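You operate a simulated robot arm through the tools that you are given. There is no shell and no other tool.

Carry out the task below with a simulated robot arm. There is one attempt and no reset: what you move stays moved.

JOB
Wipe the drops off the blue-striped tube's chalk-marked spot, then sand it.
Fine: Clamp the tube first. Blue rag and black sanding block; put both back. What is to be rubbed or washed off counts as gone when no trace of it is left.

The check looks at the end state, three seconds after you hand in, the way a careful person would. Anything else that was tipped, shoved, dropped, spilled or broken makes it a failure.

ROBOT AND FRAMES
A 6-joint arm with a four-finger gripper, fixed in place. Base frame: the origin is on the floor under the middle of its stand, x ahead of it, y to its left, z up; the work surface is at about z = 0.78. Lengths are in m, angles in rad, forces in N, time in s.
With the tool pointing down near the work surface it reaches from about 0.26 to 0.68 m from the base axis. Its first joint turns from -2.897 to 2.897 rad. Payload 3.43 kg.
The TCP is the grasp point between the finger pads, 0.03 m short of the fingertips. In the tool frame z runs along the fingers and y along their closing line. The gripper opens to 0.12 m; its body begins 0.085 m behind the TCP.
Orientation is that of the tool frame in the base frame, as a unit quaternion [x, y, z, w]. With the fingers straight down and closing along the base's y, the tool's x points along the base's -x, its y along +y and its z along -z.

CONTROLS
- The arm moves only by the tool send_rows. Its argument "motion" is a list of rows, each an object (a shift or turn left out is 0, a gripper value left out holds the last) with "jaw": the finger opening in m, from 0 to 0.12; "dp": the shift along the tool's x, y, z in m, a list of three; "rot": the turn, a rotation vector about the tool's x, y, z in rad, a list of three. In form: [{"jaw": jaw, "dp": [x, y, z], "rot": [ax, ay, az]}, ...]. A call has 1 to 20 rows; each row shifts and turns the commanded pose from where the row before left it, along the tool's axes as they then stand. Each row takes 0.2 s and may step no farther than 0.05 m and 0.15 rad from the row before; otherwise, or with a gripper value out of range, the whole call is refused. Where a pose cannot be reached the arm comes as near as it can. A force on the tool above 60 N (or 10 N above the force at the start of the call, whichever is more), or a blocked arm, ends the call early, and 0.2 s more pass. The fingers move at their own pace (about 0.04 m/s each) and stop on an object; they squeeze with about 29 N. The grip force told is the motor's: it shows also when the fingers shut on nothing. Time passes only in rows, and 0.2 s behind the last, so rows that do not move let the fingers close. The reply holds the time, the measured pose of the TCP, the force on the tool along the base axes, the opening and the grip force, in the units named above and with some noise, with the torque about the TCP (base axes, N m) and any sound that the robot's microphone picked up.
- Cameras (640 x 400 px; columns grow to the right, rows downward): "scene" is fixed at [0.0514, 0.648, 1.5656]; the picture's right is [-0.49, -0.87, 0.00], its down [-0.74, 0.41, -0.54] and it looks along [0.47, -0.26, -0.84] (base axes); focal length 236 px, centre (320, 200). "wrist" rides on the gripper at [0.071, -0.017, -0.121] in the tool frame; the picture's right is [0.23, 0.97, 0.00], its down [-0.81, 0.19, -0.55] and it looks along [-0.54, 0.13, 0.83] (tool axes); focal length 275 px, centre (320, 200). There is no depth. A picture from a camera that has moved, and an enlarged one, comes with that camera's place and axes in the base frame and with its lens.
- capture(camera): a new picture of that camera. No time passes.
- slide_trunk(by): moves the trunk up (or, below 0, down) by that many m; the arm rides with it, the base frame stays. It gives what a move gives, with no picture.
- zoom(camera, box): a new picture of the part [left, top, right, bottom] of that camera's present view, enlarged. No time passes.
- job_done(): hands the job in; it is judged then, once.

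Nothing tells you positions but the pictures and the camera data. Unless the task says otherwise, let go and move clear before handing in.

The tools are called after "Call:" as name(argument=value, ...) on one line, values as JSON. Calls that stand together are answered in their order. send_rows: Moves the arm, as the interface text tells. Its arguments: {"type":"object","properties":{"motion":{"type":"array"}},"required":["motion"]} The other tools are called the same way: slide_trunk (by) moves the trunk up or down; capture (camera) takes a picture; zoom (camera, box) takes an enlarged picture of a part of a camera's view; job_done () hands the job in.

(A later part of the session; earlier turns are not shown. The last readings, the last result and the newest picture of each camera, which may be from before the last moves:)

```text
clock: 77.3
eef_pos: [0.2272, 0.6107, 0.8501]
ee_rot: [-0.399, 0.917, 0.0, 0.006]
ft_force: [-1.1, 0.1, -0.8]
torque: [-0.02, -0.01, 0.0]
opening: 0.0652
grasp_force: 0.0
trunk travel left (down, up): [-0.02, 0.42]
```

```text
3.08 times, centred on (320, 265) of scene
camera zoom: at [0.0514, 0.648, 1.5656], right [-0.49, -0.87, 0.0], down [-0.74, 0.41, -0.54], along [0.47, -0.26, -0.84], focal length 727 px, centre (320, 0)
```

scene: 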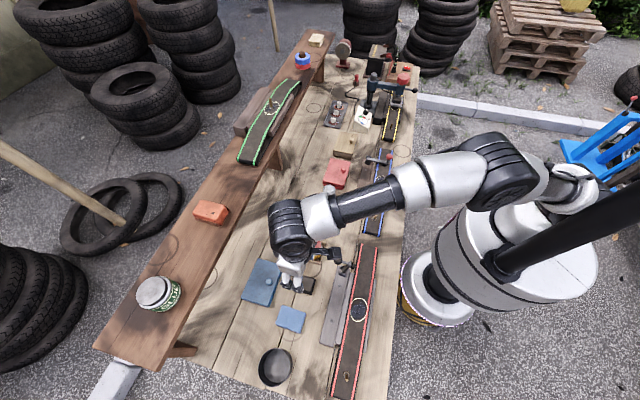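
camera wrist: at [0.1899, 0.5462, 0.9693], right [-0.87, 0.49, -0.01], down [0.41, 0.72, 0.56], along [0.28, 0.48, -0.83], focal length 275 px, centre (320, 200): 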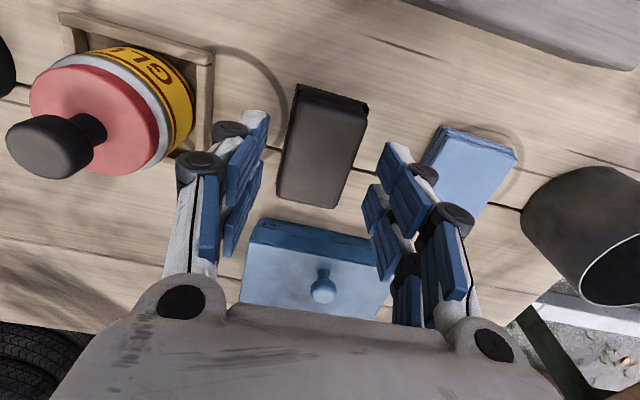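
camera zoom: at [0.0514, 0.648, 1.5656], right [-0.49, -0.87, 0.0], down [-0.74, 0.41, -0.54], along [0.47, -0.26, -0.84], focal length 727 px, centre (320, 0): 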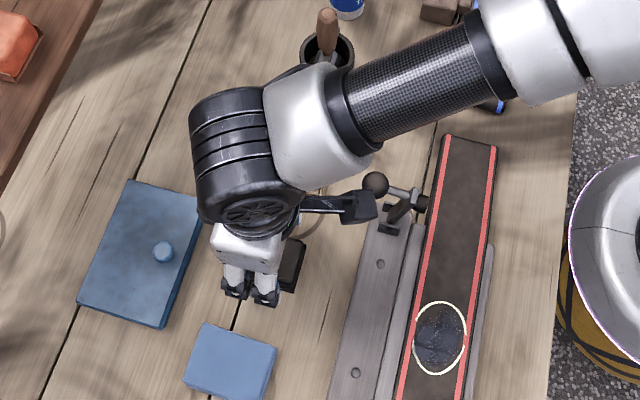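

The block is centred between the fingers; the black clamp ball and glue pot are clear. Descending the last 3 cm and closing.

Call:
send_rows(motion=[{"dp": [0.003, 0, 0.01]}, {"dp": [0, 0, 0.01]}, {"dp": [0, 0, 0.009]}, {}])

Call:
zoom(camera="wrist", box=[200, 60, 460, 260])

```text
clock: 78.3
eef_pos: [0.2255, 0.6078, 0.8216]
ee_rot: [-0.399, 0.917, 0.0, 0.006]
ft_force: [0.6, -0.4, 0.1]
torque: [0.04, 0.01, 0.02]
opening: 0.065
grasp_force: 0.1
trunk travel left (down, up): [-0.02, 0.42]
```

```text
2.00 times, centred on (330, 160) of wrist
camera zoom: at [0.188, 0.5443, 0.9404], right [-0.87, 0.49, -0.01], down [0.41, 0.72, 0.56], along [0.28, 0.48, -0.83], focal length 551 px, centre (300, 280)
```

zoom: 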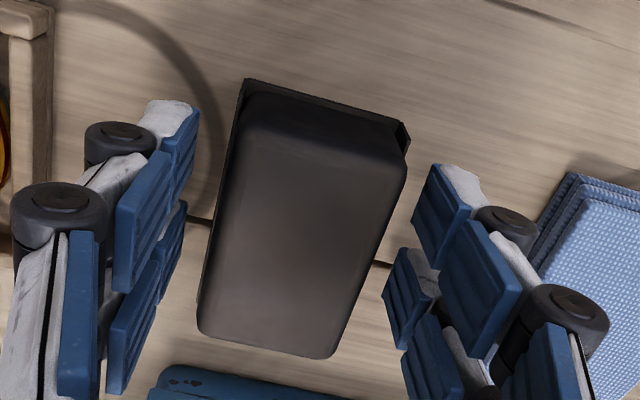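

Call:
send_rows(motion=[{"dp": [0, 0, 0.002]}, {"jaw": 0.0}, {}, {}, {}, {}])

Call:
zoom(camera="wrist", box=[200, 60, 460, 260])

```text
clock: 79.7
eef_pos: [0.2259, 0.6073, 0.8204]
ee_rot: [-0.399, 0.917, 0.001, 0.005]
ft_force: [0.2, 0.0, 0.3]
torque: [-0.01, -0.03, 0.03]
opening: 0.0462
grasp_force: 28.8
trunk travel left (down, up): [-0.02, 0.42]
```

```text
2.00 times, centred on (330, 160) of wrist
camera zoom: at [0.1878, 0.5442, 0.9386], right [-0.87, 0.49, -0.01], down [0.41, 0.72, 0.56], along [0.28, 0.48, -0.83], focal length 551 px, centre (300, 280)
```

zoom: 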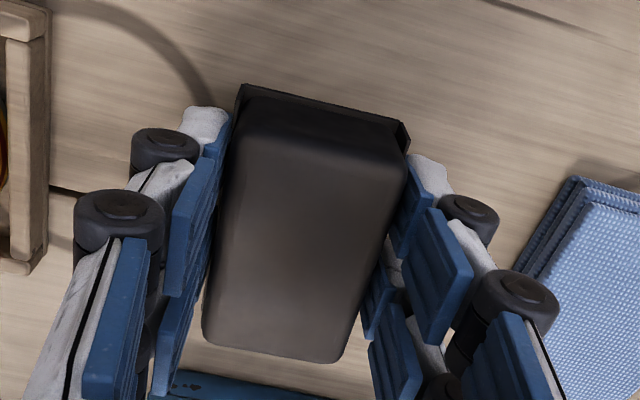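

The block is gripped (opening 0.046). Lifting straight up.

Call:
send_rows(motion=[{"dp": [0, 0, -0.015]}, {"dp": [0, 0, -0.02]}, {"dp": [0, 0, -0.03]}, {"dp": [0, 0, -0.035]}, {"dp": [0, 0, -0.03]}, {}])

Call:
slide_trunk(by=0.13)

Call:
capture(camera="wrist")

Call:
capture(camera="scene")

```text
clock: 81.1
eef_pos: [0.2246, 0.6081, 0.9499]
ee_rot: [-0.399, 0.917, 0.001, 0.005]
ft_force: [-0.3, 0.4, -0.9]
torque: [0.01, 0.01, 0.0]
opening: 0.0465
grasp_force: 29.2
trunk travel left (down, up): [-0.02, 0.42]
```

```text
clock: 82.7
eef_pos: [0.225, 0.6081, 1.0805]
ee_rot: [-0.399, 0.917, 0.0, 0.006]
ft_force: [0.5, 0.3, -0.8]
torque: [0.0, -0.02, 0.07]
opening: 0.0463
grasp_force: 28.6
trunk travel left (down, up): [-0.15, 0.29]
```

```text
taken
camera wrist: at [0.1869, 0.5444, 1.1979], right [-0.87, 0.49, -0.01], down [0.41, 0.72, 0.56], along [0.28, 0.48, -0.83], focal length 275 px, centre (320, 200)
```

wrist: 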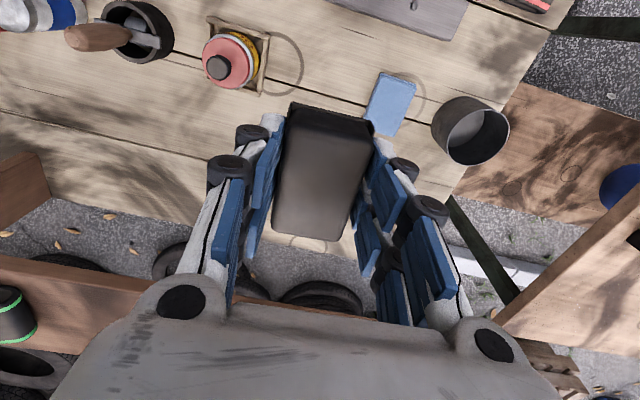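

```text
taken
```

scene: 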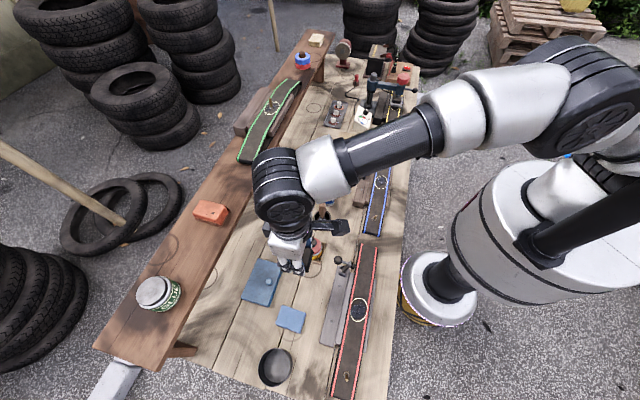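

The block is held and clear. Carrying it to above the chalk spot.

Call:
send_rows(motion=[{"dp": [0.01374, -0.03126, 0]}, {"dp": [0.01374, -0.03126, 0]}, {"dp": [0.01374, -0.03126, 0]}, {"dp": [0.01374, -0.03126, 0]}, {"dp": [0.01374, -0.03126, 0]}, {"dp": [0.01374, -0.03126, 0]}, {"dp": [0.01374, -0.03126, 0]}, {"dp": [0.01374, -0.03126, 0]}, {"dp": [0.01374, -0.03126, 0]}, {"dp": [0.01374, -0.03126, 0]}, {"dp": [0.01374, -0.03126, 0]}, {"dp": [0.01374, -0.03126, 0]}, {"dp": [0.01374, -0.03126, 0]}, {"dp": [0.01374, -0.03126, 0], "rot": [0, 0, 0.02]}, {}, {}])

Call:
capture(camera="wrist")

Call:
capture(camera="scene")

```text
clock: 86.0
eef_pos: [0.4157, 0.1691, 1.0787]
ee_rot: [-0.39, 0.921, 0.001, 0.006]
ft_force: [-0.5, -0.4, 0.1]
torque: [-0.02, 0.01, 0.01]
opening: 0.0464
grasp_force: 29.0
trunk travel left (down, up): [-0.15, 0.29]
```

```text
taken
camera wrist: at [0.377, 0.1059, 1.1976], right [-0.86, 0.51, -0.01], down [0.42, 0.71, 0.56], along [0.29, 0.48, -0.83], focal length 275 px, centre (320, 200)
```

wrist: 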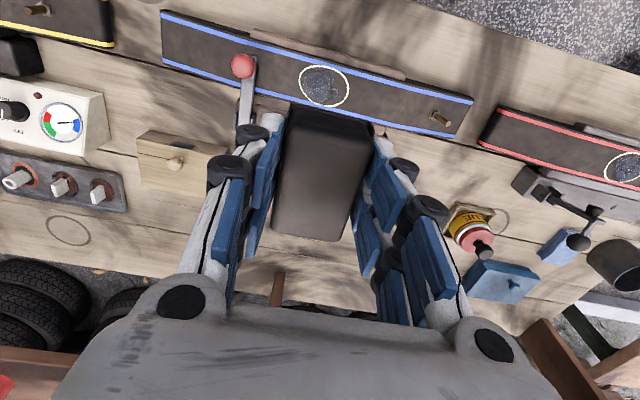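

```text
taken
```

scene: 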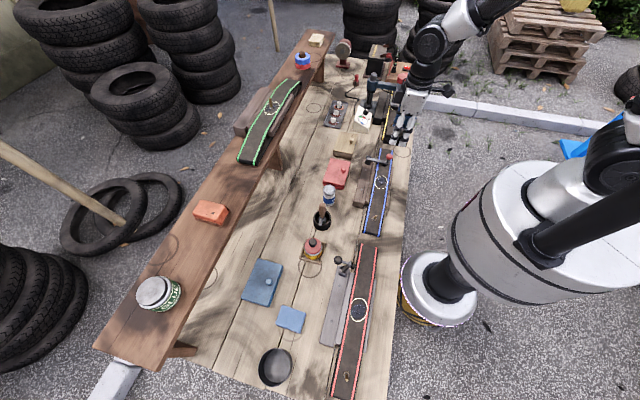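

Slightly correcting sideways and descending to about 2 cm above contact (expected at TCP height 0.867).

Call:
send_rows(motion=[{"dp": [0.002, 0.003, 0.038]}, {"dp": [0, 0, 0.038]}, {"dp": [0, 0, 0.038]}, {"dp": [0, 0, 0.038]}, {"dp": [0, 0, 0.038]}, {}, {"dp": [0, 0, 0.006]}, {"dp": [0, 0, 0.006]}, {"dp": [0, 0, 0.003]}, {}])

Call:
capture(camera="wrist")

Call:
zoom(camera="scene", box=[345, 130, 415, 220])

```text
clock: 88.2
eef_pos: [0.4132, 0.1711, 0.8745]
ee_rot: [-0.39, 0.921, 0.0, 0.006]
ft_force: [0.2, 0.0, -0.6]
torque: [0.01, 0.02, -0.02]
opening: 0.0467
grasp_force: 29.1
trunk travel left (down, up): [-0.15, 0.29]
```

```text
taken
camera wrist: at [0.3739, 0.1081, 0.993], right [-0.86, 0.51, -0.01], down [0.42, 0.71, 0.56], along [0.29, 0.48, -0.83], focal length 275 px, centre (320, 200)
```

wrist: 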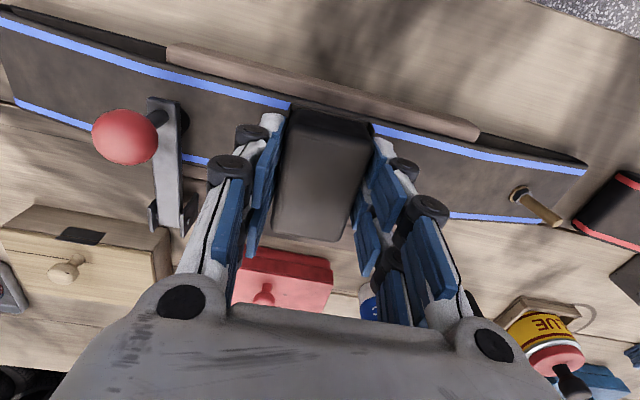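

```text
4.44 times, centred on (380, 175) of scene
camera zoom: at [0.0514, 0.648, 1.5656], right [-0.49, -0.87, 0.0], down [-0.74, 0.41, -0.54], along [0.47, -0.26, -0.84], focal length 1050 px, centre (53, 311)
```

zoom: 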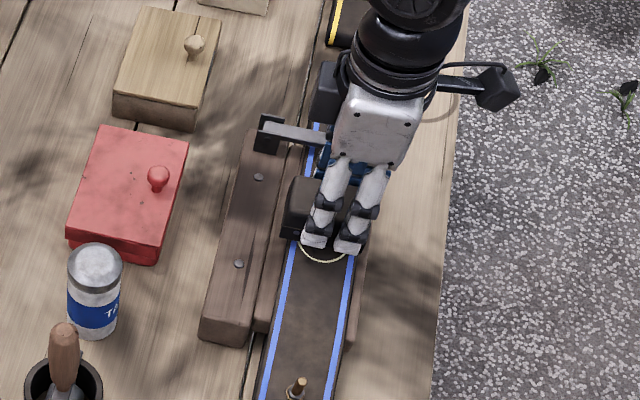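

Block is just above the spot. Lowering until contact.

Call:
send_rows(motion=[{"dp": [0, 0, 0.003]}, {"dp": [0, 0, 0.002]}, {"dp": [0, 0, 0.002]}, {}])

```text
clock: 89.2
eef_pos: [0.4136, 0.1708, 0.8661]
ee_rot: [-0.39, 0.921, 0.001, 0.005]
ft_force: [-0.1, -0.1, -0.7]
torque: [-0.01, -0.02, 0.03]
opening: 0.0462
grasp_force: 29.1
trunk travel left (down, up): [-0.15, 0.29]
```

Call:
send_rows(motion=[{"dp": [0, 0, 0.0015]}, {"dp": [0, 0, 0.001]}, {}])

```text
clock: 90.0
eef_pos: [0.4126, 0.1699, 0.865]
ee_rot: [-0.39, 0.921, 0.001, 0.005]
ft_force: [-0.1, -1.9, 6.9]
torque: [-0.13, -0.01, -0.01]
opening: 0.0466
grasp_force: 29.4
trunk travel left (down, up): [-0.15, 0.29]
```

Contact at 7 N. Pressing slightly more and sanding back and forth along the tube over the whole ring.

Call:
send_rows(motion=[{"dp": [0, 0, 0.0008]}, {"dp": [0, 0.007, 0]}, {"dp": [0, 0.007, 0]}, {"dp": [0, 0.007, 0]}, {"dp": [0, 0.006, 0]}, {"dp": [0, -0.007, 0]}, {"dp": [0, -0.007, 0]}, {"dp": [0, -0.007, 0]}, {"dp": [0, -0.007, 0]}, {"dp": [0, -0.007, 0]}, {"dp": [0, -0.007, 0]}, {"dp": [0, -0.004, 0]}, {"dp": [0, 0.007, 0]}, {"dp": [0, 0.007, 0]}, {"dp": [0, 0.005, 0]}])

Call:
zoom(camera="scene", box=[360, 150, 400, 200])

```text
clock: 93.2
eef_pos: [0.4132, 0.1714, 0.8644]
ee_rot: [-0.39, 0.921, 0.0, 0.005]
ft_force: [0.2, 0.0, 1.6]
torque: [-0.06, 0.03, 0.06]
opening: 0.0465
grasp_force: 28.7
trunk travel left (down, up): [-0.15, 0.29]
```

```text
8.00 times, centred on (380, 175) of scene
camera zoom: at [0.0514, 0.648, 1.5656], right [-0.49, -0.87, 0.0], down [-0.74, 0.41, -0.54], along [0.47, -0.26, -0.84], focal length 1890 px, centre (-160, 400)
```

zoom: 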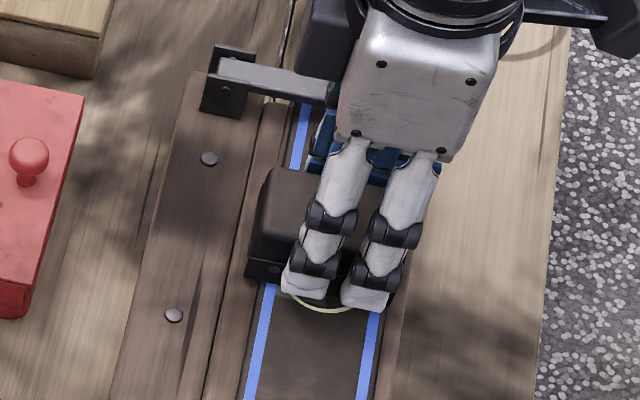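

The contact force dropped to under 2 N, so I'll press a bit deeper and continue sanding.

Call:
send_rows(motion=[{"dp": [0, 0, 0.001]}, {"dp": [0, 0, 0.001]}, {}])

```text
clock: 94.0
eef_pos: [0.4127, 0.1697, 0.8635]
ee_rot: [-0.39, 0.921, 0.0, 0.007]
ft_force: [-1.6, 0.6, 21.9]
torque: [-0.2, 0.24, 0.01]
opening: 0.0466
grasp_force: 28.9
trunk travel left (down, up): [-0.15, 0.29]
```

Call:
send_rows(motion=[{"dp": [0, 0.007, 0]}, {"dp": [0, 0.007, 0]}, {"dp": [0, 0.007, 0]}, {"dp": [0, 0.005, 0]}, {"dp": [0, -0.007, 0]}, {"dp": [0, -0.007, 0]}, {"dp": [0, -0.007, 0]}, {"dp": [0, -0.007, 0]}, {"dp": [0, -0.007, 0]}, {"dp": [0, -0.007, 0]}, {"dp": [0, -0.003, 0]}, {"dp": [0, 0.007, 0]}, {"dp": [0, 0.007, 0]}, {"dp": [0, 0.007, 0]}, {"dp": [0, 0.007, 0]}, {"dp": [0, 0.007, 0]}, {"dp": [0, 0.007, 0]}, {"dp": [0, -0.007, 0]}, {"dp": [0, -0.007, 0]}, {"dp": [0, -0.007, 0]}])

Call:
send_rows(motion=[{"dp": [0.005, -0.007, 0]}, {"dp": [0.003, -0.007, 0]}, {"dp": [0, -0.005, 0]}, {"dp": [0, 0.007, 0]}, {"dp": [0, 0.007, 0]}, {"dp": [0, 0.007, 0]}, {"dp": [0, 0.007, 0]}, {"dp": [0, 0.007, 0]}, {"dp": [0, 0.007, 0]}, {"dp": [-0.006, -0.006, 0]}, {"dp": [-0.006, -0.007, 0]}, {"dp": [-0.002, -0.007, 0]}, {"dp": [0, -0.007, 0]}, {"dp": [0, -0.007, 0]}, {"dp": [0, -0.007, 0]}, {"dp": [0.006, 0.005, 0]}, {"dp": [0, 0.007, 0]}, {"dp": [0, 0.007, 0]}])

```text
clock: 98.2
eef_pos: [0.4107, 0.1712, 0.861]
ee_rot: [-0.39, 0.921, 0.0, 0.005]
ft_force: [-4.2, 3.5, 8.2]
torque: [0.03, 0.25, -0.09]
opening: 0.0461
grasp_force: 29.2
trunk travel left (down, up): [-0.15, 0.29]
```

```text
clock: 102.0
eef_pos: [0.411, 0.1726, 0.862]
ee_rot: [-0.389, 0.921, 0.001, 0.005]
ft_force: [0.4, 0.3, -0.9]
torque: [-0.04, -0.01, 0.02]
opening: 0.0463
grasp_force: 29.1
trunk travel left (down, up): [-0.15, 0.29]
```

Several passes done. Lifting and moving aside along the tube to inspect the spot.

Call:
send_rows(motion=[{"dp": [0, 0, -0.02]}, {"dp": [0, 0, -0.03]}, {"dp": [0.01, 0.035, -0.02]}, {"dp": [0.01, 0.035, -0.02]}, {"dp": [0.01, 0.035, -0.02]}, {"dp": [0, 0.03, -0.02]}, {}])

Call:
capture(camera="wrist")

Call:
zoom(camera="wrist", box=[130, 60, 240, 150])

Call:
zoom(camera="scene", box=[365, 165, 395, 195])

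```text
clock: 103.7
eef_pos: [0.2918, 0.2452, 0.9898]
ee_rot: [-0.39, 0.921, 0.001, 0.004]
ft_force: [0.2, -0.7, -0.5]
torque: [0.02, 0.03, 0.03]
opening: 0.0464
grasp_force: 28.7
trunk travel left (down, up): [-0.15, 0.29]
```

```text
taken
camera wrist: at [0.2531, 0.1817, 1.1095], right [-0.86, 0.51, -0.01], down [0.42, 0.71, 0.56], along [0.29, 0.48, -0.83], focal length 275 px, centre (320, 200)
```

wrist: 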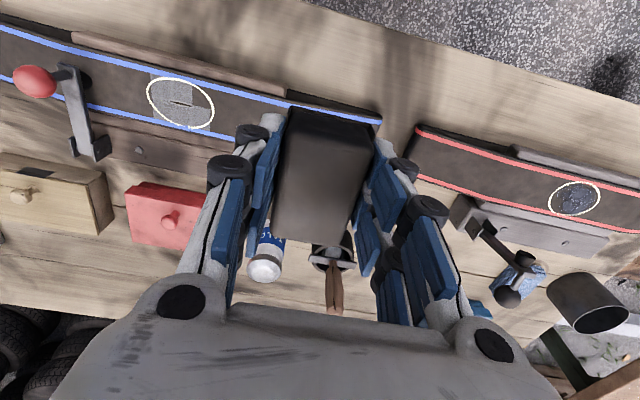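

```text
4.44 times, centred on (185, 105) of wrist
camera zoom: at [0.2531, 0.1817, 1.1095], right [-0.86, 0.51, -0.01], down [0.42, 0.71, 0.56], along [0.29, 0.48, -0.83], focal length 1224 px, centre (920, 622)
```

zoom: 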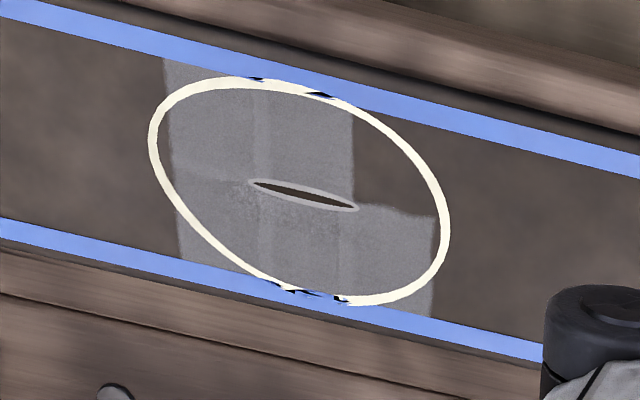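

```text
13.33 times, centred on (380, 180) of scene
camera zoom: at [0.0514, 0.648, 1.5656], right [-0.49, -0.87, 0.0], down [-0.74, 0.41, -0.54], along [0.47, -0.26, -0.84], focal length 3151 px, centre (-480, 467)
```

zoom: 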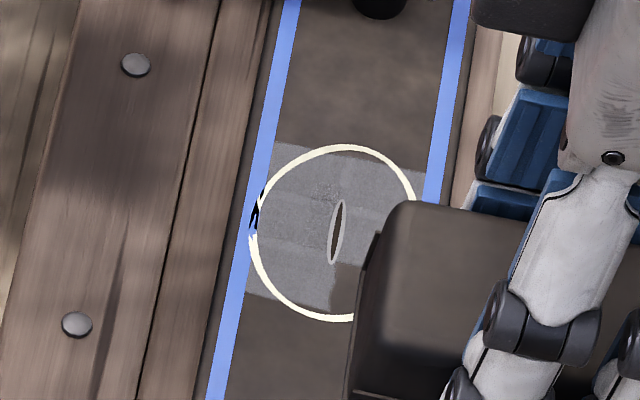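

Sanding works: most of the ring is now matt grey, but the quadrant on the robot/valve side and thin slivers at the ends are still untouched. I'll go back and sand with renewed pressure, favouring that area.

Call:
send_rows(motion=[{"dp": [0, -0.03, 0.02]}, {"dp": [-0.008, -0.032, 0.02]}, {"dp": [-0.008, -0.032, 0.02]}, {"dp": [-0.006, -0.03, 0.02]}, {}, {"dp": [0, 0, 0.03]}, {"dp": [0, 0, 0.018]}, {}, {"dp": [0, 0, 0.002]}, {"dp": [0, 0, 0.002]}, {}])

Call:
capture(camera="wrist")

```text
clock: 106.0
eef_pos: [0.3976, 0.1741, 0.8607]
ee_rot: [-0.389, 0.921, 0.0, 0.007]
ft_force: [-2.0, -0.8, 23.6]
torque: [-0.02, 0.09, 0.0]
opening: 0.0468
grasp_force: 29.3
trunk travel left (down, up): [-0.15, 0.29]
```

```text
taken
camera wrist: at [0.358, 0.1115, 0.9795], right [-0.86, 0.51, -0.01], down [0.42, 0.71, 0.56], along [0.29, 0.48, -0.83], focal length 275 px, centre (320, 200)
```

wrist: 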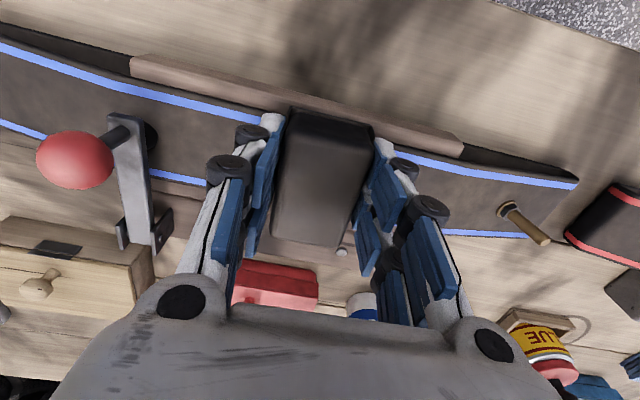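

Pressing at 24 N near the unsanded quadrant. I'll keep the block on the tube (shift back a few mm from the rail) and stroke over the valve-side half.

Call:
send_rows(motion=[{"dp": [-0.003, 0.003, 0]}, {"dp": [-0.003, 0.005, 0]}, {"dp": [0, 0.005, 0]}, {"dp": [0, 0.005, 0]}, {"dp": [0, -0.006, 0]}, {"dp": [0, -0.006, 0]}, {"dp": [0, -0.006, 0]}, {"dp": [0, -0.006, 0]}, {}])

```text
clock: 108.0
eef_pos: [0.4045, 0.1737, 0.8603]
ee_rot: [-0.389, 0.921, 0.0, 0.005]
ft_force: [-5.7, 4.0, 10.2]
torque: [0.26, 0.06, 0.12]
opening: 0.0463
grasp_force: 28.3
trunk travel left (down, up): [-0.15, 0.29]
```

Call:
send_rows(motion=[{"dp": [0, 0, 0.001]}, {"dp": [0, 0.006, 0]}, {"dp": [0, 0.006, 0]}, {"dp": [0, 0.006, 0]}, {"dp": [0, 0.006, 0]}, {"dp": [0, -0.006, 0]}, {"dp": [0, -0.006, 0]}, {"dp": [0, -0.006, 0]}, {"dp": [0, -0.006, 0]}, {"dp": [0, -0.006, 0.0005]}, {"dp": [0, -0.006, 0]}, {"dp": [0, -0.006, 0]}, {"dp": [0, -0.006, 0]}, {"dp": [0, -0.003, 0]}, {"dp": [0, 0.006, 0]}, {"dp": [0, 0.006, 0]}, {}])

```text
clock: 111.7
eef_pos: [0.4181, 0.1647, 0.8595]
ee_rot: [-0.389, 0.921, 0.0, 0.006]
ft_force: [10.2, -5.7, 16.7]
torque: [-0.54, -0.02, 0.3]
opening: 0.0462
grasp_force: 28.9
trunk travel left (down, up): [-0.15, 0.29]
```

Lifting again to inspect.

Call:
send_rows(motion=[{"dp": [0, 0, -0.02]}, {"dp": [0, 0, -0.03]}, {"dp": [0.01, 0.038, -0.02]}, {"dp": [0.01, 0.038, -0.02]}, {"dp": [0.01, 0.038, -0.02]}, {"dp": [0, 0.035, -0.02]}, {}])

Call:
capture(camera="wrist")

Call:
zoom(camera="wrist", box=[130, 60, 240, 150])

Call:
zoom(camera="scene", box=[365, 165, 395, 195])

```text
clock: 113.2
eef_pos: [0.2855, 0.2465, 0.9877]
ee_rot: [-0.39, 0.921, -0.001, 0.005]
ft_force: [0.8, 0.6, -1.6]
torque: [-0.01, 0.02, 0.0]
opening: 0.0462
grasp_force: 29.0
trunk travel left (down, up): [-0.15, 0.29]
```

```text
taken
camera wrist: at [0.2472, 0.1835, 1.1066], right [-0.86, 0.51, -0.01], down [0.42, 0.71, 0.56], along [0.29, 0.48, -0.83], focal length 275 px, centre (320, 200)
```

wrist: 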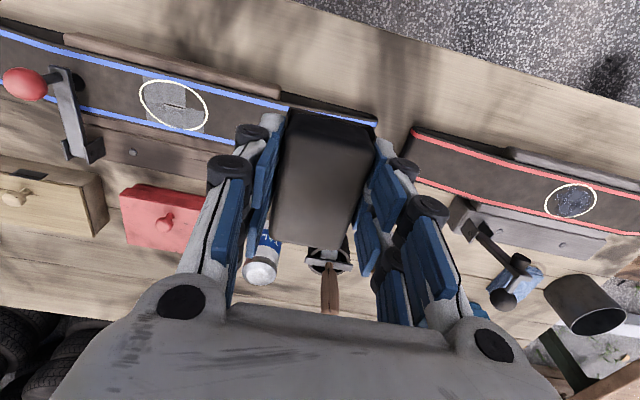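

```text
4.44 times, centred on (185, 105) of wrist
camera zoom: at [0.2472, 0.1835, 1.1066], right [-0.86, 0.51, -0.01], down [0.42, 0.71, 0.56], along [0.29, 0.48, -0.83], focal length 1224 px, centre (920, 622)
```

zoom: 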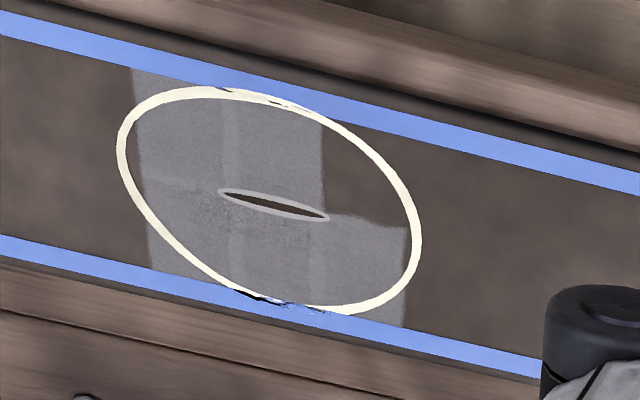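

```text
13.33 times, centred on (380, 180) of scene
camera zoom: at [0.0514, 0.648, 1.5656], right [-0.49, -0.87, 0.0], down [-0.74, 0.41, -0.54], along [0.47, -0.26, -0.84], focal length 3151 px, centre (-480, 467)
```

zoom: 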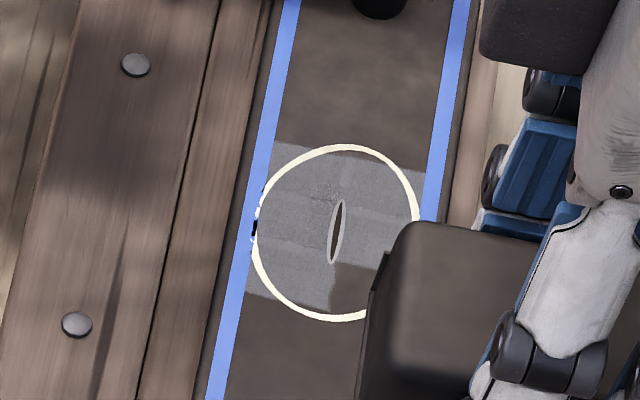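

The pattern is unchanged: one patch on the robot/valve side stays unsanded, and the torque readings suggest the block touches mainly the far side there. I'll return to that quadrant with a slight tilt so the near, valve-side part of the block presses.

Call:
send_rows(motion=[{"dp": [-0.0078, -0.0323, 0.018]}, {"dp": [-0.0078, -0.0323, 0.018]}, {"dp": [-0.0078, -0.0323, 0.018]}, {"dp": [-0.0078, -0.0323, 0.018]}, {}, {"dp": [0, 0, 0.03]}, {"dp": [0, 0, 0.012]}, {"rot": [0.012, -0.035, 0]}, {}])

Call:
capture(camera="wrist")

Call:
zoom(camera="scene", box=[355, 150, 405, 210])

```text
clock: 115.2
eef_pos: [0.4037, 0.1794, 0.8752]
ee_rot: [-0.389, 0.921, 0.002, 0.024]
ft_force: [0.1, -0.1, -1.3]
torque: [-0.01, 0.01, 0.0]
opening: 0.0463
grasp_force: 29.1
trunk travel left (down, up): [-0.15, 0.29]
```

```text
taken
camera wrist: at [0.3607, 0.1135, 0.9903], right [-0.86, 0.51, -0.03], down [0.4, 0.7, 0.59], along [0.32, 0.49, -0.81], focal length 275 px, centre (320, 200)
```

wrist: 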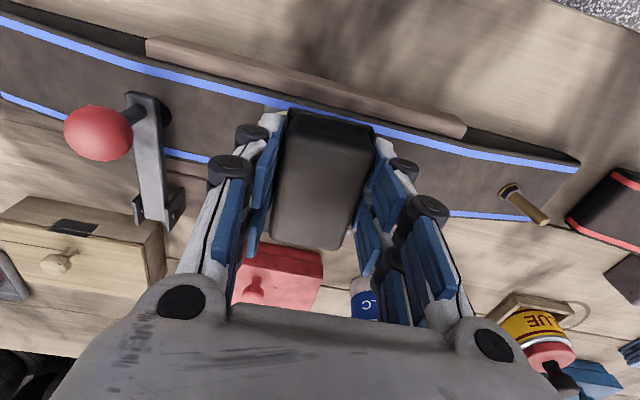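

```text
6.67 times, centred on (380, 180) of scene
camera zoom: at [0.0514, 0.648, 1.5656], right [-0.49, -0.87, 0.0], down [-0.74, 0.41, -0.54], along [0.47, -0.26, -0.84], focal length 1575 px, centre (-80, 333)
```

zoom: 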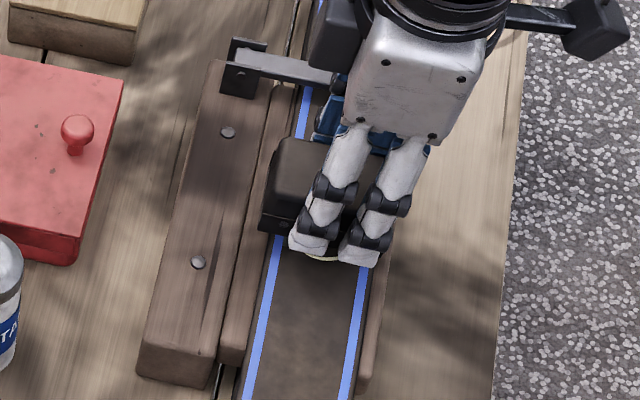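

Tilt is set. Lowering to contact and checking force and torque.

Call:
send_rows(motion=[{"dp": [0, 0, 0.004]}, {"dp": [0, 0, 0.004]}, {"dp": [0, 0, 0.003]}, {}])

```text
clock: 116.2
eef_pos: [0.4028, 0.179, 0.8623]
ee_rot: [-0.39, 0.921, 0.001, 0.025]
ft_force: [1.4, -0.8, -0.4]
torque: [0.01, -0.05, 0.01]
opening: 0.0464
grasp_force: 29.2
trunk travel left (down, up): [-0.15, 0.29]
```

Call:
send_rows(motion=[{"dp": [0, 0, 0.0015]}, {"dp": [0, 0, 0.0015]}, {}])

```text
clock: 117.0
eef_pos: [0.4048, 0.1785, 0.8599]
ee_rot: [-0.39, 0.921, 0.001, 0.024]
ft_force: [0.1, -0.5, -0.4]
torque: [0.0, -0.01, 0.0]
opening: 0.0463
grasp_force: 29.4
trunk travel left (down, up): [-0.15, 0.29]
```

Call:
send_rows(motion=[{"dp": [0, 0, 0.0012]}, {"dp": [0, 0, 0.0012]}, {}])

```text
clock: 117.8
eef_pos: [0.4031, 0.1799, 0.8604]
ee_rot: [-0.389, 0.921, 0.002, 0.025]
ft_force: [0.0, -2.0, 19.3]
torque: [-0.4, 0.43, 0.03]
opening: 0.0461
grasp_force: 29.6
trunk travel left (down, up): [-0.15, 0.29]
```

Now the near edge is pressing (19 N). I'll shift the block 12 mm toward the far side so this pressing edge lies inside the unsanded patch, and stroke there.

Call:
send_rows(motion=[{"dp": [-0.006, 0, 0]}, {"dp": [-0.006, 0, 0]}, {"dp": [0, 0.005, 0]}, {"dp": [0, 0.005, 0]}, {"dp": [0, 0.004, 0]}, {"dp": [0, -0.005, 0]}, {"dp": [0, -0.005, 0]}, {"dp": [0, -0.005, 0]}, {"dp": [0, -0.005, 0]}, {"dp": [0, 0.005, 0]}, {"dp": [0, 0.005, 0]}, {}])

```text
clock: 120.5
eef_pos: [0.4096, 0.1911, 0.8589]
ee_rot: [-0.39, 0.921, 0.001, 0.025]
ft_force: [-0.7, 0.4, -0.3]
torque: [0.01, 0.01, -0.02]
opening: 0.0463
grasp_force: 28.9
trunk travel left (down, up): [-0.15, 0.29]
```

Contact was lost as the block settled; pressing again a little deeper.

Call:
send_rows(motion=[{"dp": [0, 0, 0.0012]}, {"dp": [0, 0, 0.0008]}, {}])

```text
clock: 121.2
eef_pos: [0.4094, 0.1913, 0.8573]
ee_rot: [-0.39, 0.921, 0.002, 0.025]
ft_force: [-0.8, -0.6, 18.1]
torque: [-0.41, 0.4, 0.0]
opening: 0.0465
grasp_force: 29.3
trunk travel left (down, up): [-0.15, 0.29]
```

Contact now falls within the patch (about 2 cm toward the robot from centre). Stroking here with a slight continuous downward feed.

Call:
send_rows(motion=[{"dp": [0, 0.005, 0.0002]}, {"dp": [0, 0.005, 0.0002]}, {"dp": [0, -0.005, 0.0002]}, {"dp": [0, -0.005, 0.0002]}, {"dp": [0, -0.005, 0.0002]}, {"dp": [0, -0.005, 0.0002]}, {"dp": [0, 0.005, 0.0002]}, {"dp": [0, 0.005, 0.0002]}, {"dp": [-0.004, 0.005, 0.0002]}, {"dp": [0, -0.005, 0.0002]}, {"dp": [0, -0.005, 0.0002]}, {"dp": [0, -0.005, 0.0002]}, {}])

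```text
clock: 124.0
eef_pos: [0.4177, 0.1872, 0.8563]
ee_rot: [-0.391, 0.92, 0.002, 0.024]
ft_force: [-18.1, 14.7, 41.6]
torque: [0.56, 1.72, -0.29]
opening: 0.0462
grasp_force: 28.7
trunk travel left (down, up): [-0.15, 0.29]
```

That pressed hard (42 N). Lifting off and inspecting the result.

Call:
send_rows(motion=[{"dp": [0, 0, -0.02]}, {"dp": [0, 0, -0.03], "rot": [-0.012, 0.035, 0]}, {"dp": [0.01, 0.038, -0.02]}, {"dp": [0.01, 0.038, -0.02]}, {"dp": [0.015, 0.038, -0.02]}, {"dp": [0, 0.01, -0.02]}, {}])

Call:
capture(camera="wrist")

Call:
zoom(camera="wrist", box=[130, 60, 240, 150])

Call:
zoom(camera="scene", box=[365, 165, 395, 195])

```text
clock: 125.7
eef_pos: [0.3029, 0.2463, 0.9833]
ee_rot: [-0.39, 0.921, 0.0, 0.005]
ft_force: [0.2, 0.7, -0.3]
torque: [0.03, -0.04, 0.01]
opening: 0.0464
grasp_force: 28.6
trunk travel left (down, up): [-0.15, 0.29]
```

```text
taken
camera wrist: at [0.2642, 0.1835, 1.102], right [-0.86, 0.51, -0.01], down [0.42, 0.71, 0.56], along [0.29, 0.48, -0.83], focal length 275 px, centre (320, 200)
```

wrist: 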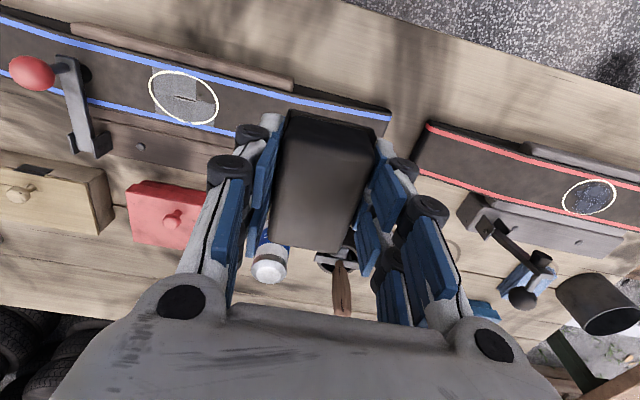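

```text
4.44 times, centred on (185, 105) of wrist
camera zoom: at [0.2642, 0.1835, 1.102], right [-0.86, 0.51, -0.01], down [0.42, 0.71, 0.56], along [0.29, 0.48, -0.83], focal length 1224 px, centre (920, 622)
```

zoom: 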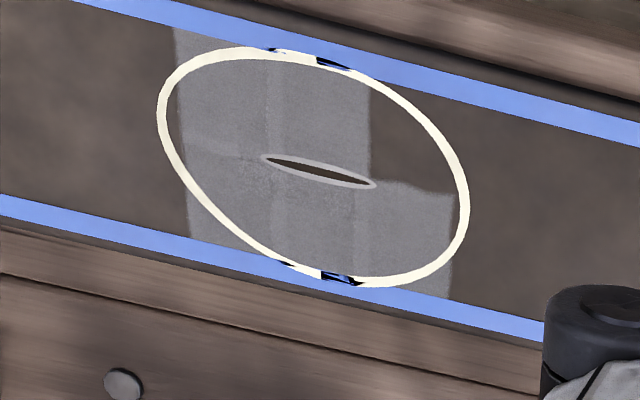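

```text
13.33 times, centred on (380, 180) of scene
camera zoom: at [0.0514, 0.648, 1.5656], right [-0.49, -0.87, 0.0], down [-0.74, 0.41, -0.54], along [0.47, -0.26, -0.84], focal length 3151 px, centre (-480, 467)
```

zoom: 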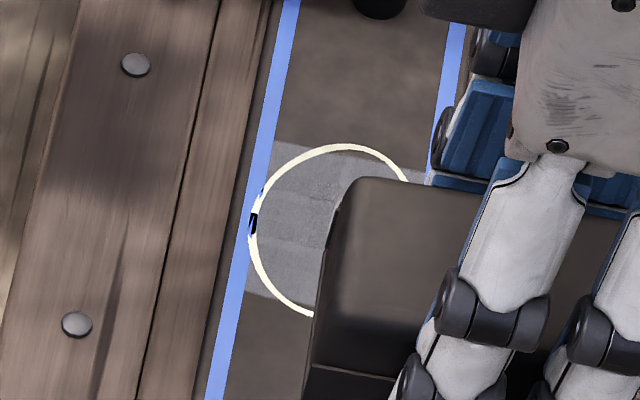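

Still unchanged, and comparing the strokes with the result, the grey appears where the block's centre passes under load; I never loaded it far enough toward the robot on the valve side. I'll go there now, block level, centre about 12 mm toward the robot.

Call:
send_rows(motion=[{"dp": [-0.003, -0.0294, 0.018]}, {"dp": [-0.003, -0.0294, 0.018]}, {"dp": [-0.003, -0.0294, 0.018]}, {"dp": [-0.0025, -0.0294, 0.018]}, {}, {"dp": [0, 0, 0.03]}, {"dp": [0, 0, 0.008]}, {}, {"dp": [0, 0, 0.002]}, {}])

Call:
zoom(camera="wrist", box=[180, 40, 480, 260])

Call:
zoom(camera="scene", box=[355, 150, 405, 210])

```text
clock: 127.8
eef_pos: [0.3972, 0.1728, 0.8723]
ee_rot: [-0.39, 0.921, 0.0, 0.006]
ft_force: [0.1, 0.5, -0.5]
torque: [0.01, -0.02, 0.01]
opening: 0.0463
grasp_force: 28.9
trunk travel left (down, up): [-0.15, 0.29]
```

```text
1.82 times, centred on (330, 150) of wrist
camera zoom: at [0.3579, 0.1104, 0.991], right [-0.86, 0.51, -0.01], down [0.42, 0.71, 0.56], along [0.29, 0.48, -0.83], focal length 500 px, centre (302, 291)
```

zoom: 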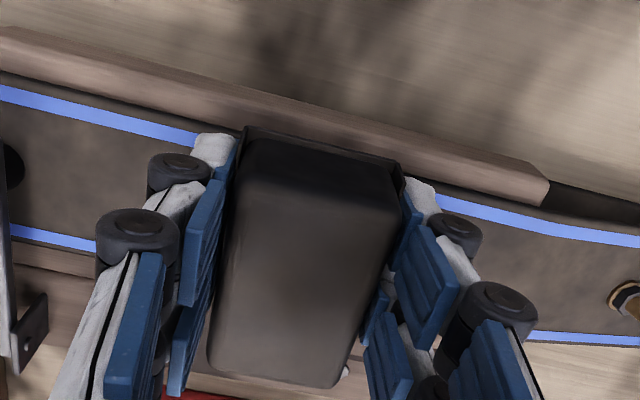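

```text
6.67 times, centred on (380, 180) of scene
camera zoom: at [0.0514, 0.648, 1.5656], right [-0.49, -0.87, 0.0], down [-0.74, 0.41, -0.54], along [0.47, -0.26, -0.84], focal length 1575 px, centre (-80, 333)
```

zoom: 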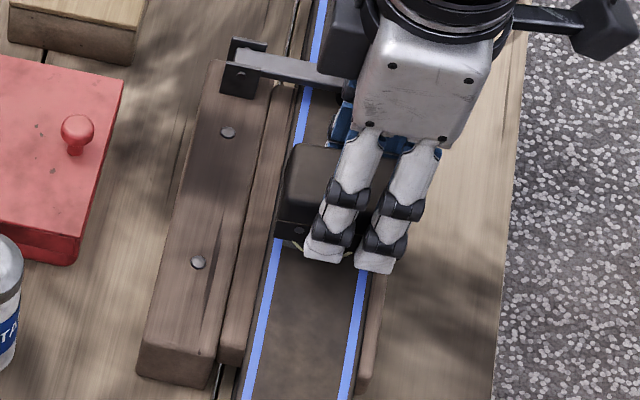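

Block is over the robot-side half. Lowering to contact.

Call:
send_rows(motion=[{"dp": [0, 0, 0.005]}, {"dp": [0, 0, 0.004]}, {"dp": [0, 0, 0.002]}, {"dp": [0, 0, 0.001]}, {}])

```text
clock: 129.1
eef_pos: [0.3971, 0.1734, 0.8607]
ee_rot: [-0.39, 0.921, 0.001, 0.005]
ft_force: [-0.1, 0.2, -0.8]
torque: [0.02, 0.0, 0.02]
opening: 0.0461
grasp_force: 29.5
trunk travel left (down, up): [-0.15, 0.29]
```

Call:
send_rows(motion=[{"dp": [0, 0, 0.0015]}, {"dp": [0, 0, 0.001]}, {}])

```text
clock: 129.8
eef_pos: [0.397, 0.1742, 0.8583]
ee_rot: [-0.39, 0.921, 0.0, 0.005]
ft_force: [-0.8, -0.3, -0.4]
torque: [-0.01, 0.01, 0.02]
opening: 0.0465
grasp_force: 28.9
trunk travel left (down, up): [-0.15, 0.29]
```

Call:
send_rows(motion=[{"dp": [0, 0, 0.001]}, {"dp": [0, 0, 0.001]}, {}])

```text
clock: 130.7
eef_pos: [0.3973, 0.1732, 0.8567]
ee_rot: [-0.39, 0.921, 0.0, 0.006]
ft_force: [-0.4, -1.5, 15.5]
torque: [0.43, -0.49, 0.0]
opening: 0.0465
grasp_force: 29.0
trunk travel left (down, up): [-0.15, 0.29]
```

The block is touching with its far end only (it rotated in the grip), so I'll tilt a little to bring it flat and recheck.

Call:
send_rows(motion=[{"rot": [0, -0.025, 0]}, {"dp": [0, 0, 0.0005]}, {}])

```text
clock: 131.4
eef_pos: [0.3969, 0.1741, 0.8543]
ee_rot: [-0.389, 0.921, 0.004, 0.017]
ft_force: [-0.3, -0.8, 14.0]
torque: [0.14, 0.11, -0.07]
opening: 0.0467
grasp_force: 29.3
trunk travel left (down, up): [-0.15, 0.29]
```

Now flat with 14 N. Stroking over the unsanded patch with short back-and-forth moves.

Call:
send_rows(motion=[{"dp": [0, 0.005, 0]}, {"dp": [0, 0.005, 0]}, {"dp": [0, -0.005, 0.0001]}, {"dp": [0, -0.005, 0.0001]}, {"dp": [0, -0.005, 0.0001]}, {"dp": [0, 0.005, 0.0001]}, {"dp": [0, 0.005, 0.0001]}, {"dp": [0, 0.005, 0.0001]}, {"dp": [0, -0.005, 0.0001]}, {"dp": [0, -0.005, 0.0001]}, {}])

```text
clock: 133.8
eef_pos: [0.3941, 0.1746, 0.8561]
ee_rot: [-0.39, 0.921, 0.004, 0.017]
ft_force: [-9.3, 14.8, 35.2]
torque: [0.69, 0.97, -0.3]
opening: 0.0467
grasp_force: 29.0
trunk travel left (down, up): [-0.15, 0.29]
```

Call:
send_rows(motion=[{"dp": [0.002, 0.004, -0.0004]}, {"dp": [0, 0.005, 0]}, {"dp": [0, 0.004, 0]}, {"dp": [0, -0.005, 0]}, {"dp": [0, -0.005, 0]}, {"dp": [0, -0.005, 0]}, {"dp": [0, 0.005, 0]}, {"dp": [0, 0.005, 0]}, {"dp": [-0.003, 0.003, 0]}, {"dp": [-0.003, -0.005, 0]}, {"dp": [0, -0.005, 0]}, {"dp": [0, 0.005, 0]}, {}])

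Call:
send_rows(motion=[{"dp": [0, 0, -0.02]}, {"dp": [0, 0, -0.03], "rot": [0, 0.025, 0]}, {"dp": [0.01, 0.038, -0.02]}, {"dp": [0.01, 0.038, -0.02]}, {"dp": [0.01, 0.038, -0.02]}, {"dp": [0, 0.01, -0.02]}, {}])

Call:
zoom(camera="wrist", box=[130, 50, 250, 150])

Call:
zoom(camera="scene", box=[365, 165, 395, 195])

```text
clock: 136.7
eef_pos: [0.3949, 0.1803, 0.8555]
ee_rot: [-0.389, 0.921, 0.005, 0.018]
ft_force: [-5.2, -7.8, 14.7]
torque: [-0.18, 0.75, 0.27]
opening: 0.0461
grasp_force: 29.1
trunk travel left (down, up): [-0.15, 0.29]
```

```text
clock: 138.2
eef_pos: [0.2821, 0.2452, 0.9851]
ee_rot: [-0.39, 0.921, 0.0, 0.004]
ft_force: [0.4, -0.6, 0.1]
torque: [0.0, 0.01, 0.0]
opening: 0.0466
grasp_force: 29.2
trunk travel left (down, up): [-0.15, 0.29]
```

```text
4.00 times, centred on (190, 100) of wrist
camera zoom: at [0.2436, 0.1813, 1.1028], right [-0.86, 0.51, -0.01], down [0.42, 0.71, 0.56], along [0.29, 0.48, -0.83], focal length 1101 px, centre (840, 600)
```

zoom: 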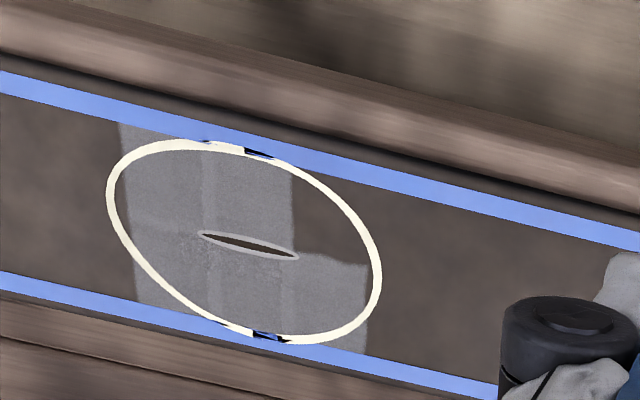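

```text
13.33 times, centred on (380, 180) of scene
camera zoom: at [0.0514, 0.648, 1.5656], right [-0.49, -0.87, 0.0], down [-0.74, 0.41, -0.54], along [0.47, -0.26, -0.84], focal length 3151 px, centre (-480, 467)
```

zoom: 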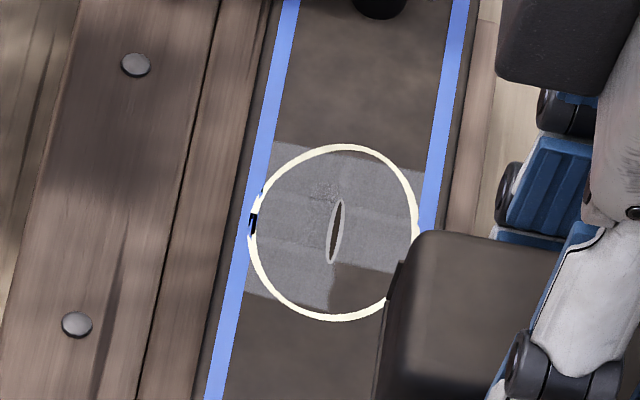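

The patch is unchanged, and I notice the grey area matches exactly the parts where the bluish film was before (that quadrant never had film). I'll compare with the other tubes' spots before deciding.

Call:
zoom(camera="scene", box=[255, 90, 290, 125])

Call:
zoom(camera="scene", box=[340, 290, 380, 330])

Call:
zoom(camera="scene", box=[370, 90, 410, 140])

Call:
capture(camera="wrist")

```text
11.43 times, centred on (272, 108) of scene
camera zoom: at [0.0514, 0.648, 1.5656], right [-0.49, -0.87, 0.0], down [-0.74, 0.41, -0.54], along [0.47, -0.26, -0.84], focal length 2701 px, centre (863, 1257)
```

zoom: 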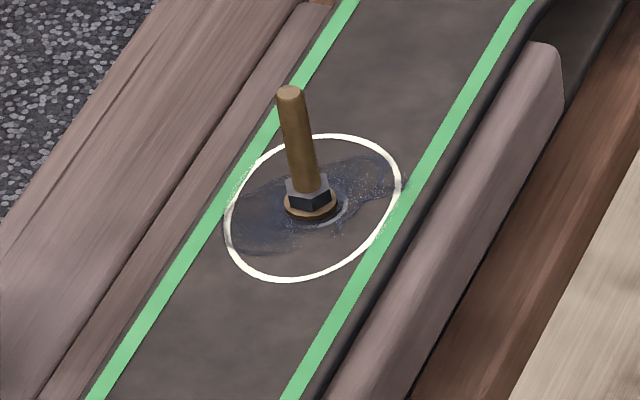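

```text
10.00 times, centred on (360, 310) of scene
camera zoom: at [0.0514, 0.648, 1.5656], right [-0.49, -0.87, 0.0], down [-0.74, 0.41, -0.54], along [0.47, -0.26, -0.84], focal length 2363 px, centre (-80, -900)
```

zoom: 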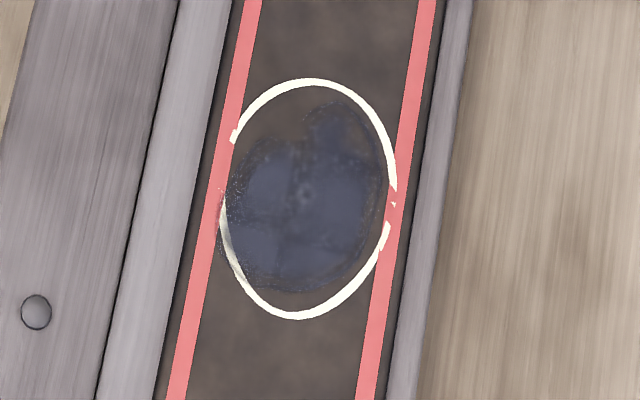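

```text
8.00 times, centred on (390, 115) of scene
camera zoom: at [0.0514, 0.648, 1.5656], right [-0.49, -0.87, 0.0], down [-0.74, 0.41, -0.54], along [0.47, -0.26, -0.84], focal length 1890 px, centre (-240, 880)
```

zoom: 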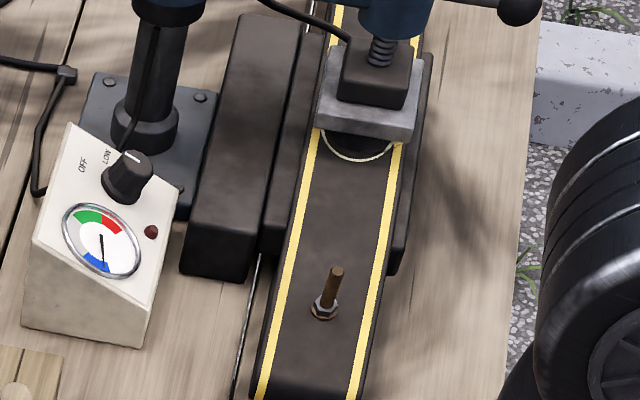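

```text
taken
camera wrist: at [0.2436, 0.1813, 1.1028], right [-0.86, 0.51, -0.01], down [0.42, 0.71, 0.56], along [0.29, 0.48, -0.83], focal length 275 px, centre (320, 200)
```

wrist: 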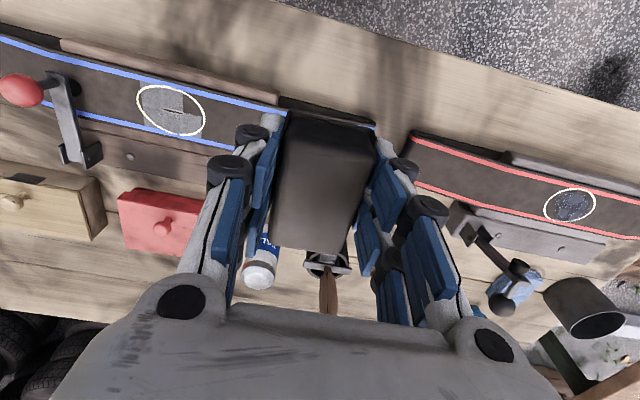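

The other spots confirm it: the bluish film is made of patches with one corner naturally missing (the red tube shows the same), so the blank quadrant never had film. I'll check closely for leftover specks in the grey area.

Call:
zoom(camera="wrist", box=[135, 80, 210, 140])

Call:
zoom(camera="scene", box=[372, 172, 390, 190])

```text
6.67 times, centred on (172, 110) of wrist
camera zoom: at [0.2436, 0.1813, 1.1028], right [-0.86, 0.51, -0.01], down [0.42, 0.71, 0.56], along [0.29, 0.48, -0.83], focal length 1835 px, centre (1303, 800)
```

zoom: 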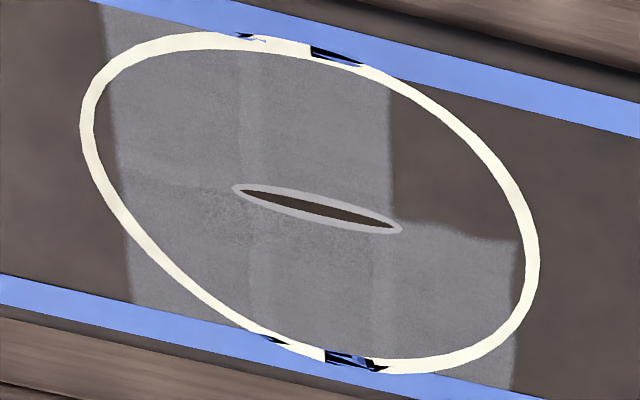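

```text
16.00 times, centred on (381, 181) of scene
camera zoom: at [0.0514, 0.648, 1.5656], right [-0.49, -0.87, 0.0], down [-0.74, 0.41, -0.54], along [0.47, -0.26, -0.84], focal length 3781 px, centre (-656, 504)
```

zoom: 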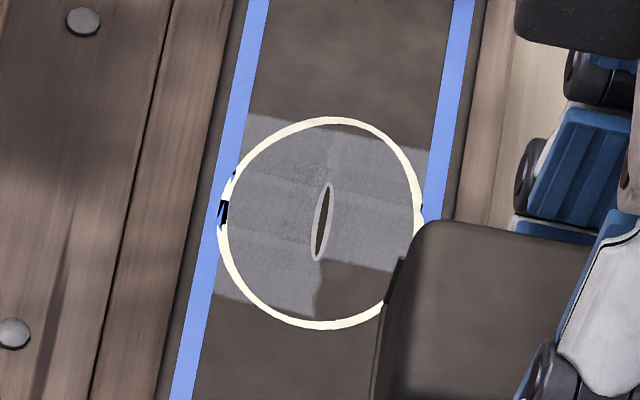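

The grey area looks uniform, but the block has slipped up about 1 cm in the grip, so in the last sessions the fingertips may have carried the load. To be certain about the blank quadrant, I'll set the block down at its home, re-grip it higher, and sand that quadrant once more properly.

Call:
send_rows(motion=[{"dp": [0, 0, -0.045]}, {"dp": [0, 0, -0.045]}, {"dp": [-0.02008, 0.02664, 0]}, {"dp": [-0.02008, 0.02664, 0]}, {"dp": [-0.02008, 0.02664, 0]}, {"dp": [-0.02008, 0.02664, 0]}, {"dp": [-0.02008, 0.02664, 0]}, {"dp": [-0.02008, 0.02664, 0]}, {"dp": [-0.02008, 0.02664, 0]}, {"dp": [-0.02008, 0.02664, 0]}, {"dp": [-0.02008, 0.02664, 0]}, {"dp": [-0.02008, 0.02664, 0]}, {"dp": [-0.02008, 0.02664, 0], "rot": [0, 0, -0.02]}, {}, {}])

Call:
slide_trunk(by=-0.13)

Call:
capture(camera="wrist")

Call:
capture(camera="scene")

```text
clock: 141.4
eef_pos: [0.2256, 0.6064, 1.0755]
ee_rot: [-0.4, 0.917, 0.001, 0.005]
ft_force: [1.1, -0.2, -0.1]
torque: [0.01, -0.04, -0.02]
opening: 0.0459
grasp_force: 29.4
trunk travel left (down, up): [-0.15, 0.29]
```

```text
clock: 143.0
eef_pos: [0.2266, 0.6072, 0.9461]
ee_rot: [-0.4, 0.917, 0.001, 0.005]
ft_force: [0.2, 0.0, -1.7]
torque: [0.01, 0.0, -0.01]
opening: 0.0467
grasp_force: 28.8
trunk travel left (down, up): [-0.02, 0.42]
```

```text
taken
camera wrist: at [0.1885, 0.5431, 1.0646], right [-0.87, 0.49, -0.01], down [0.41, 0.72, 0.56], along [0.28, 0.48, -0.83], focal length 275 px, centre (320, 200)
```

wrist: 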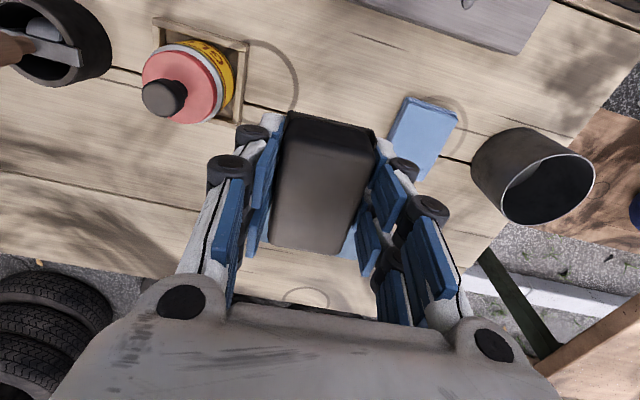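

```text
taken
```

scene: 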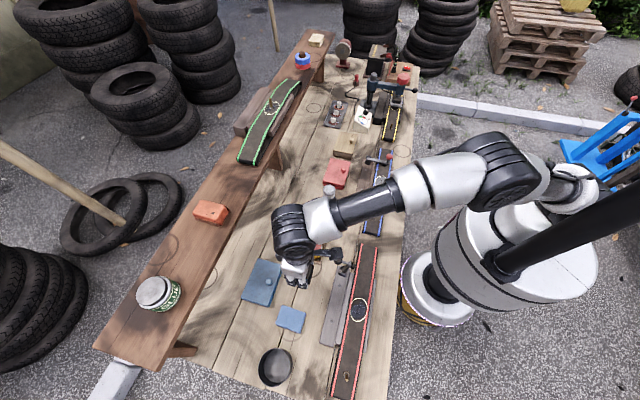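

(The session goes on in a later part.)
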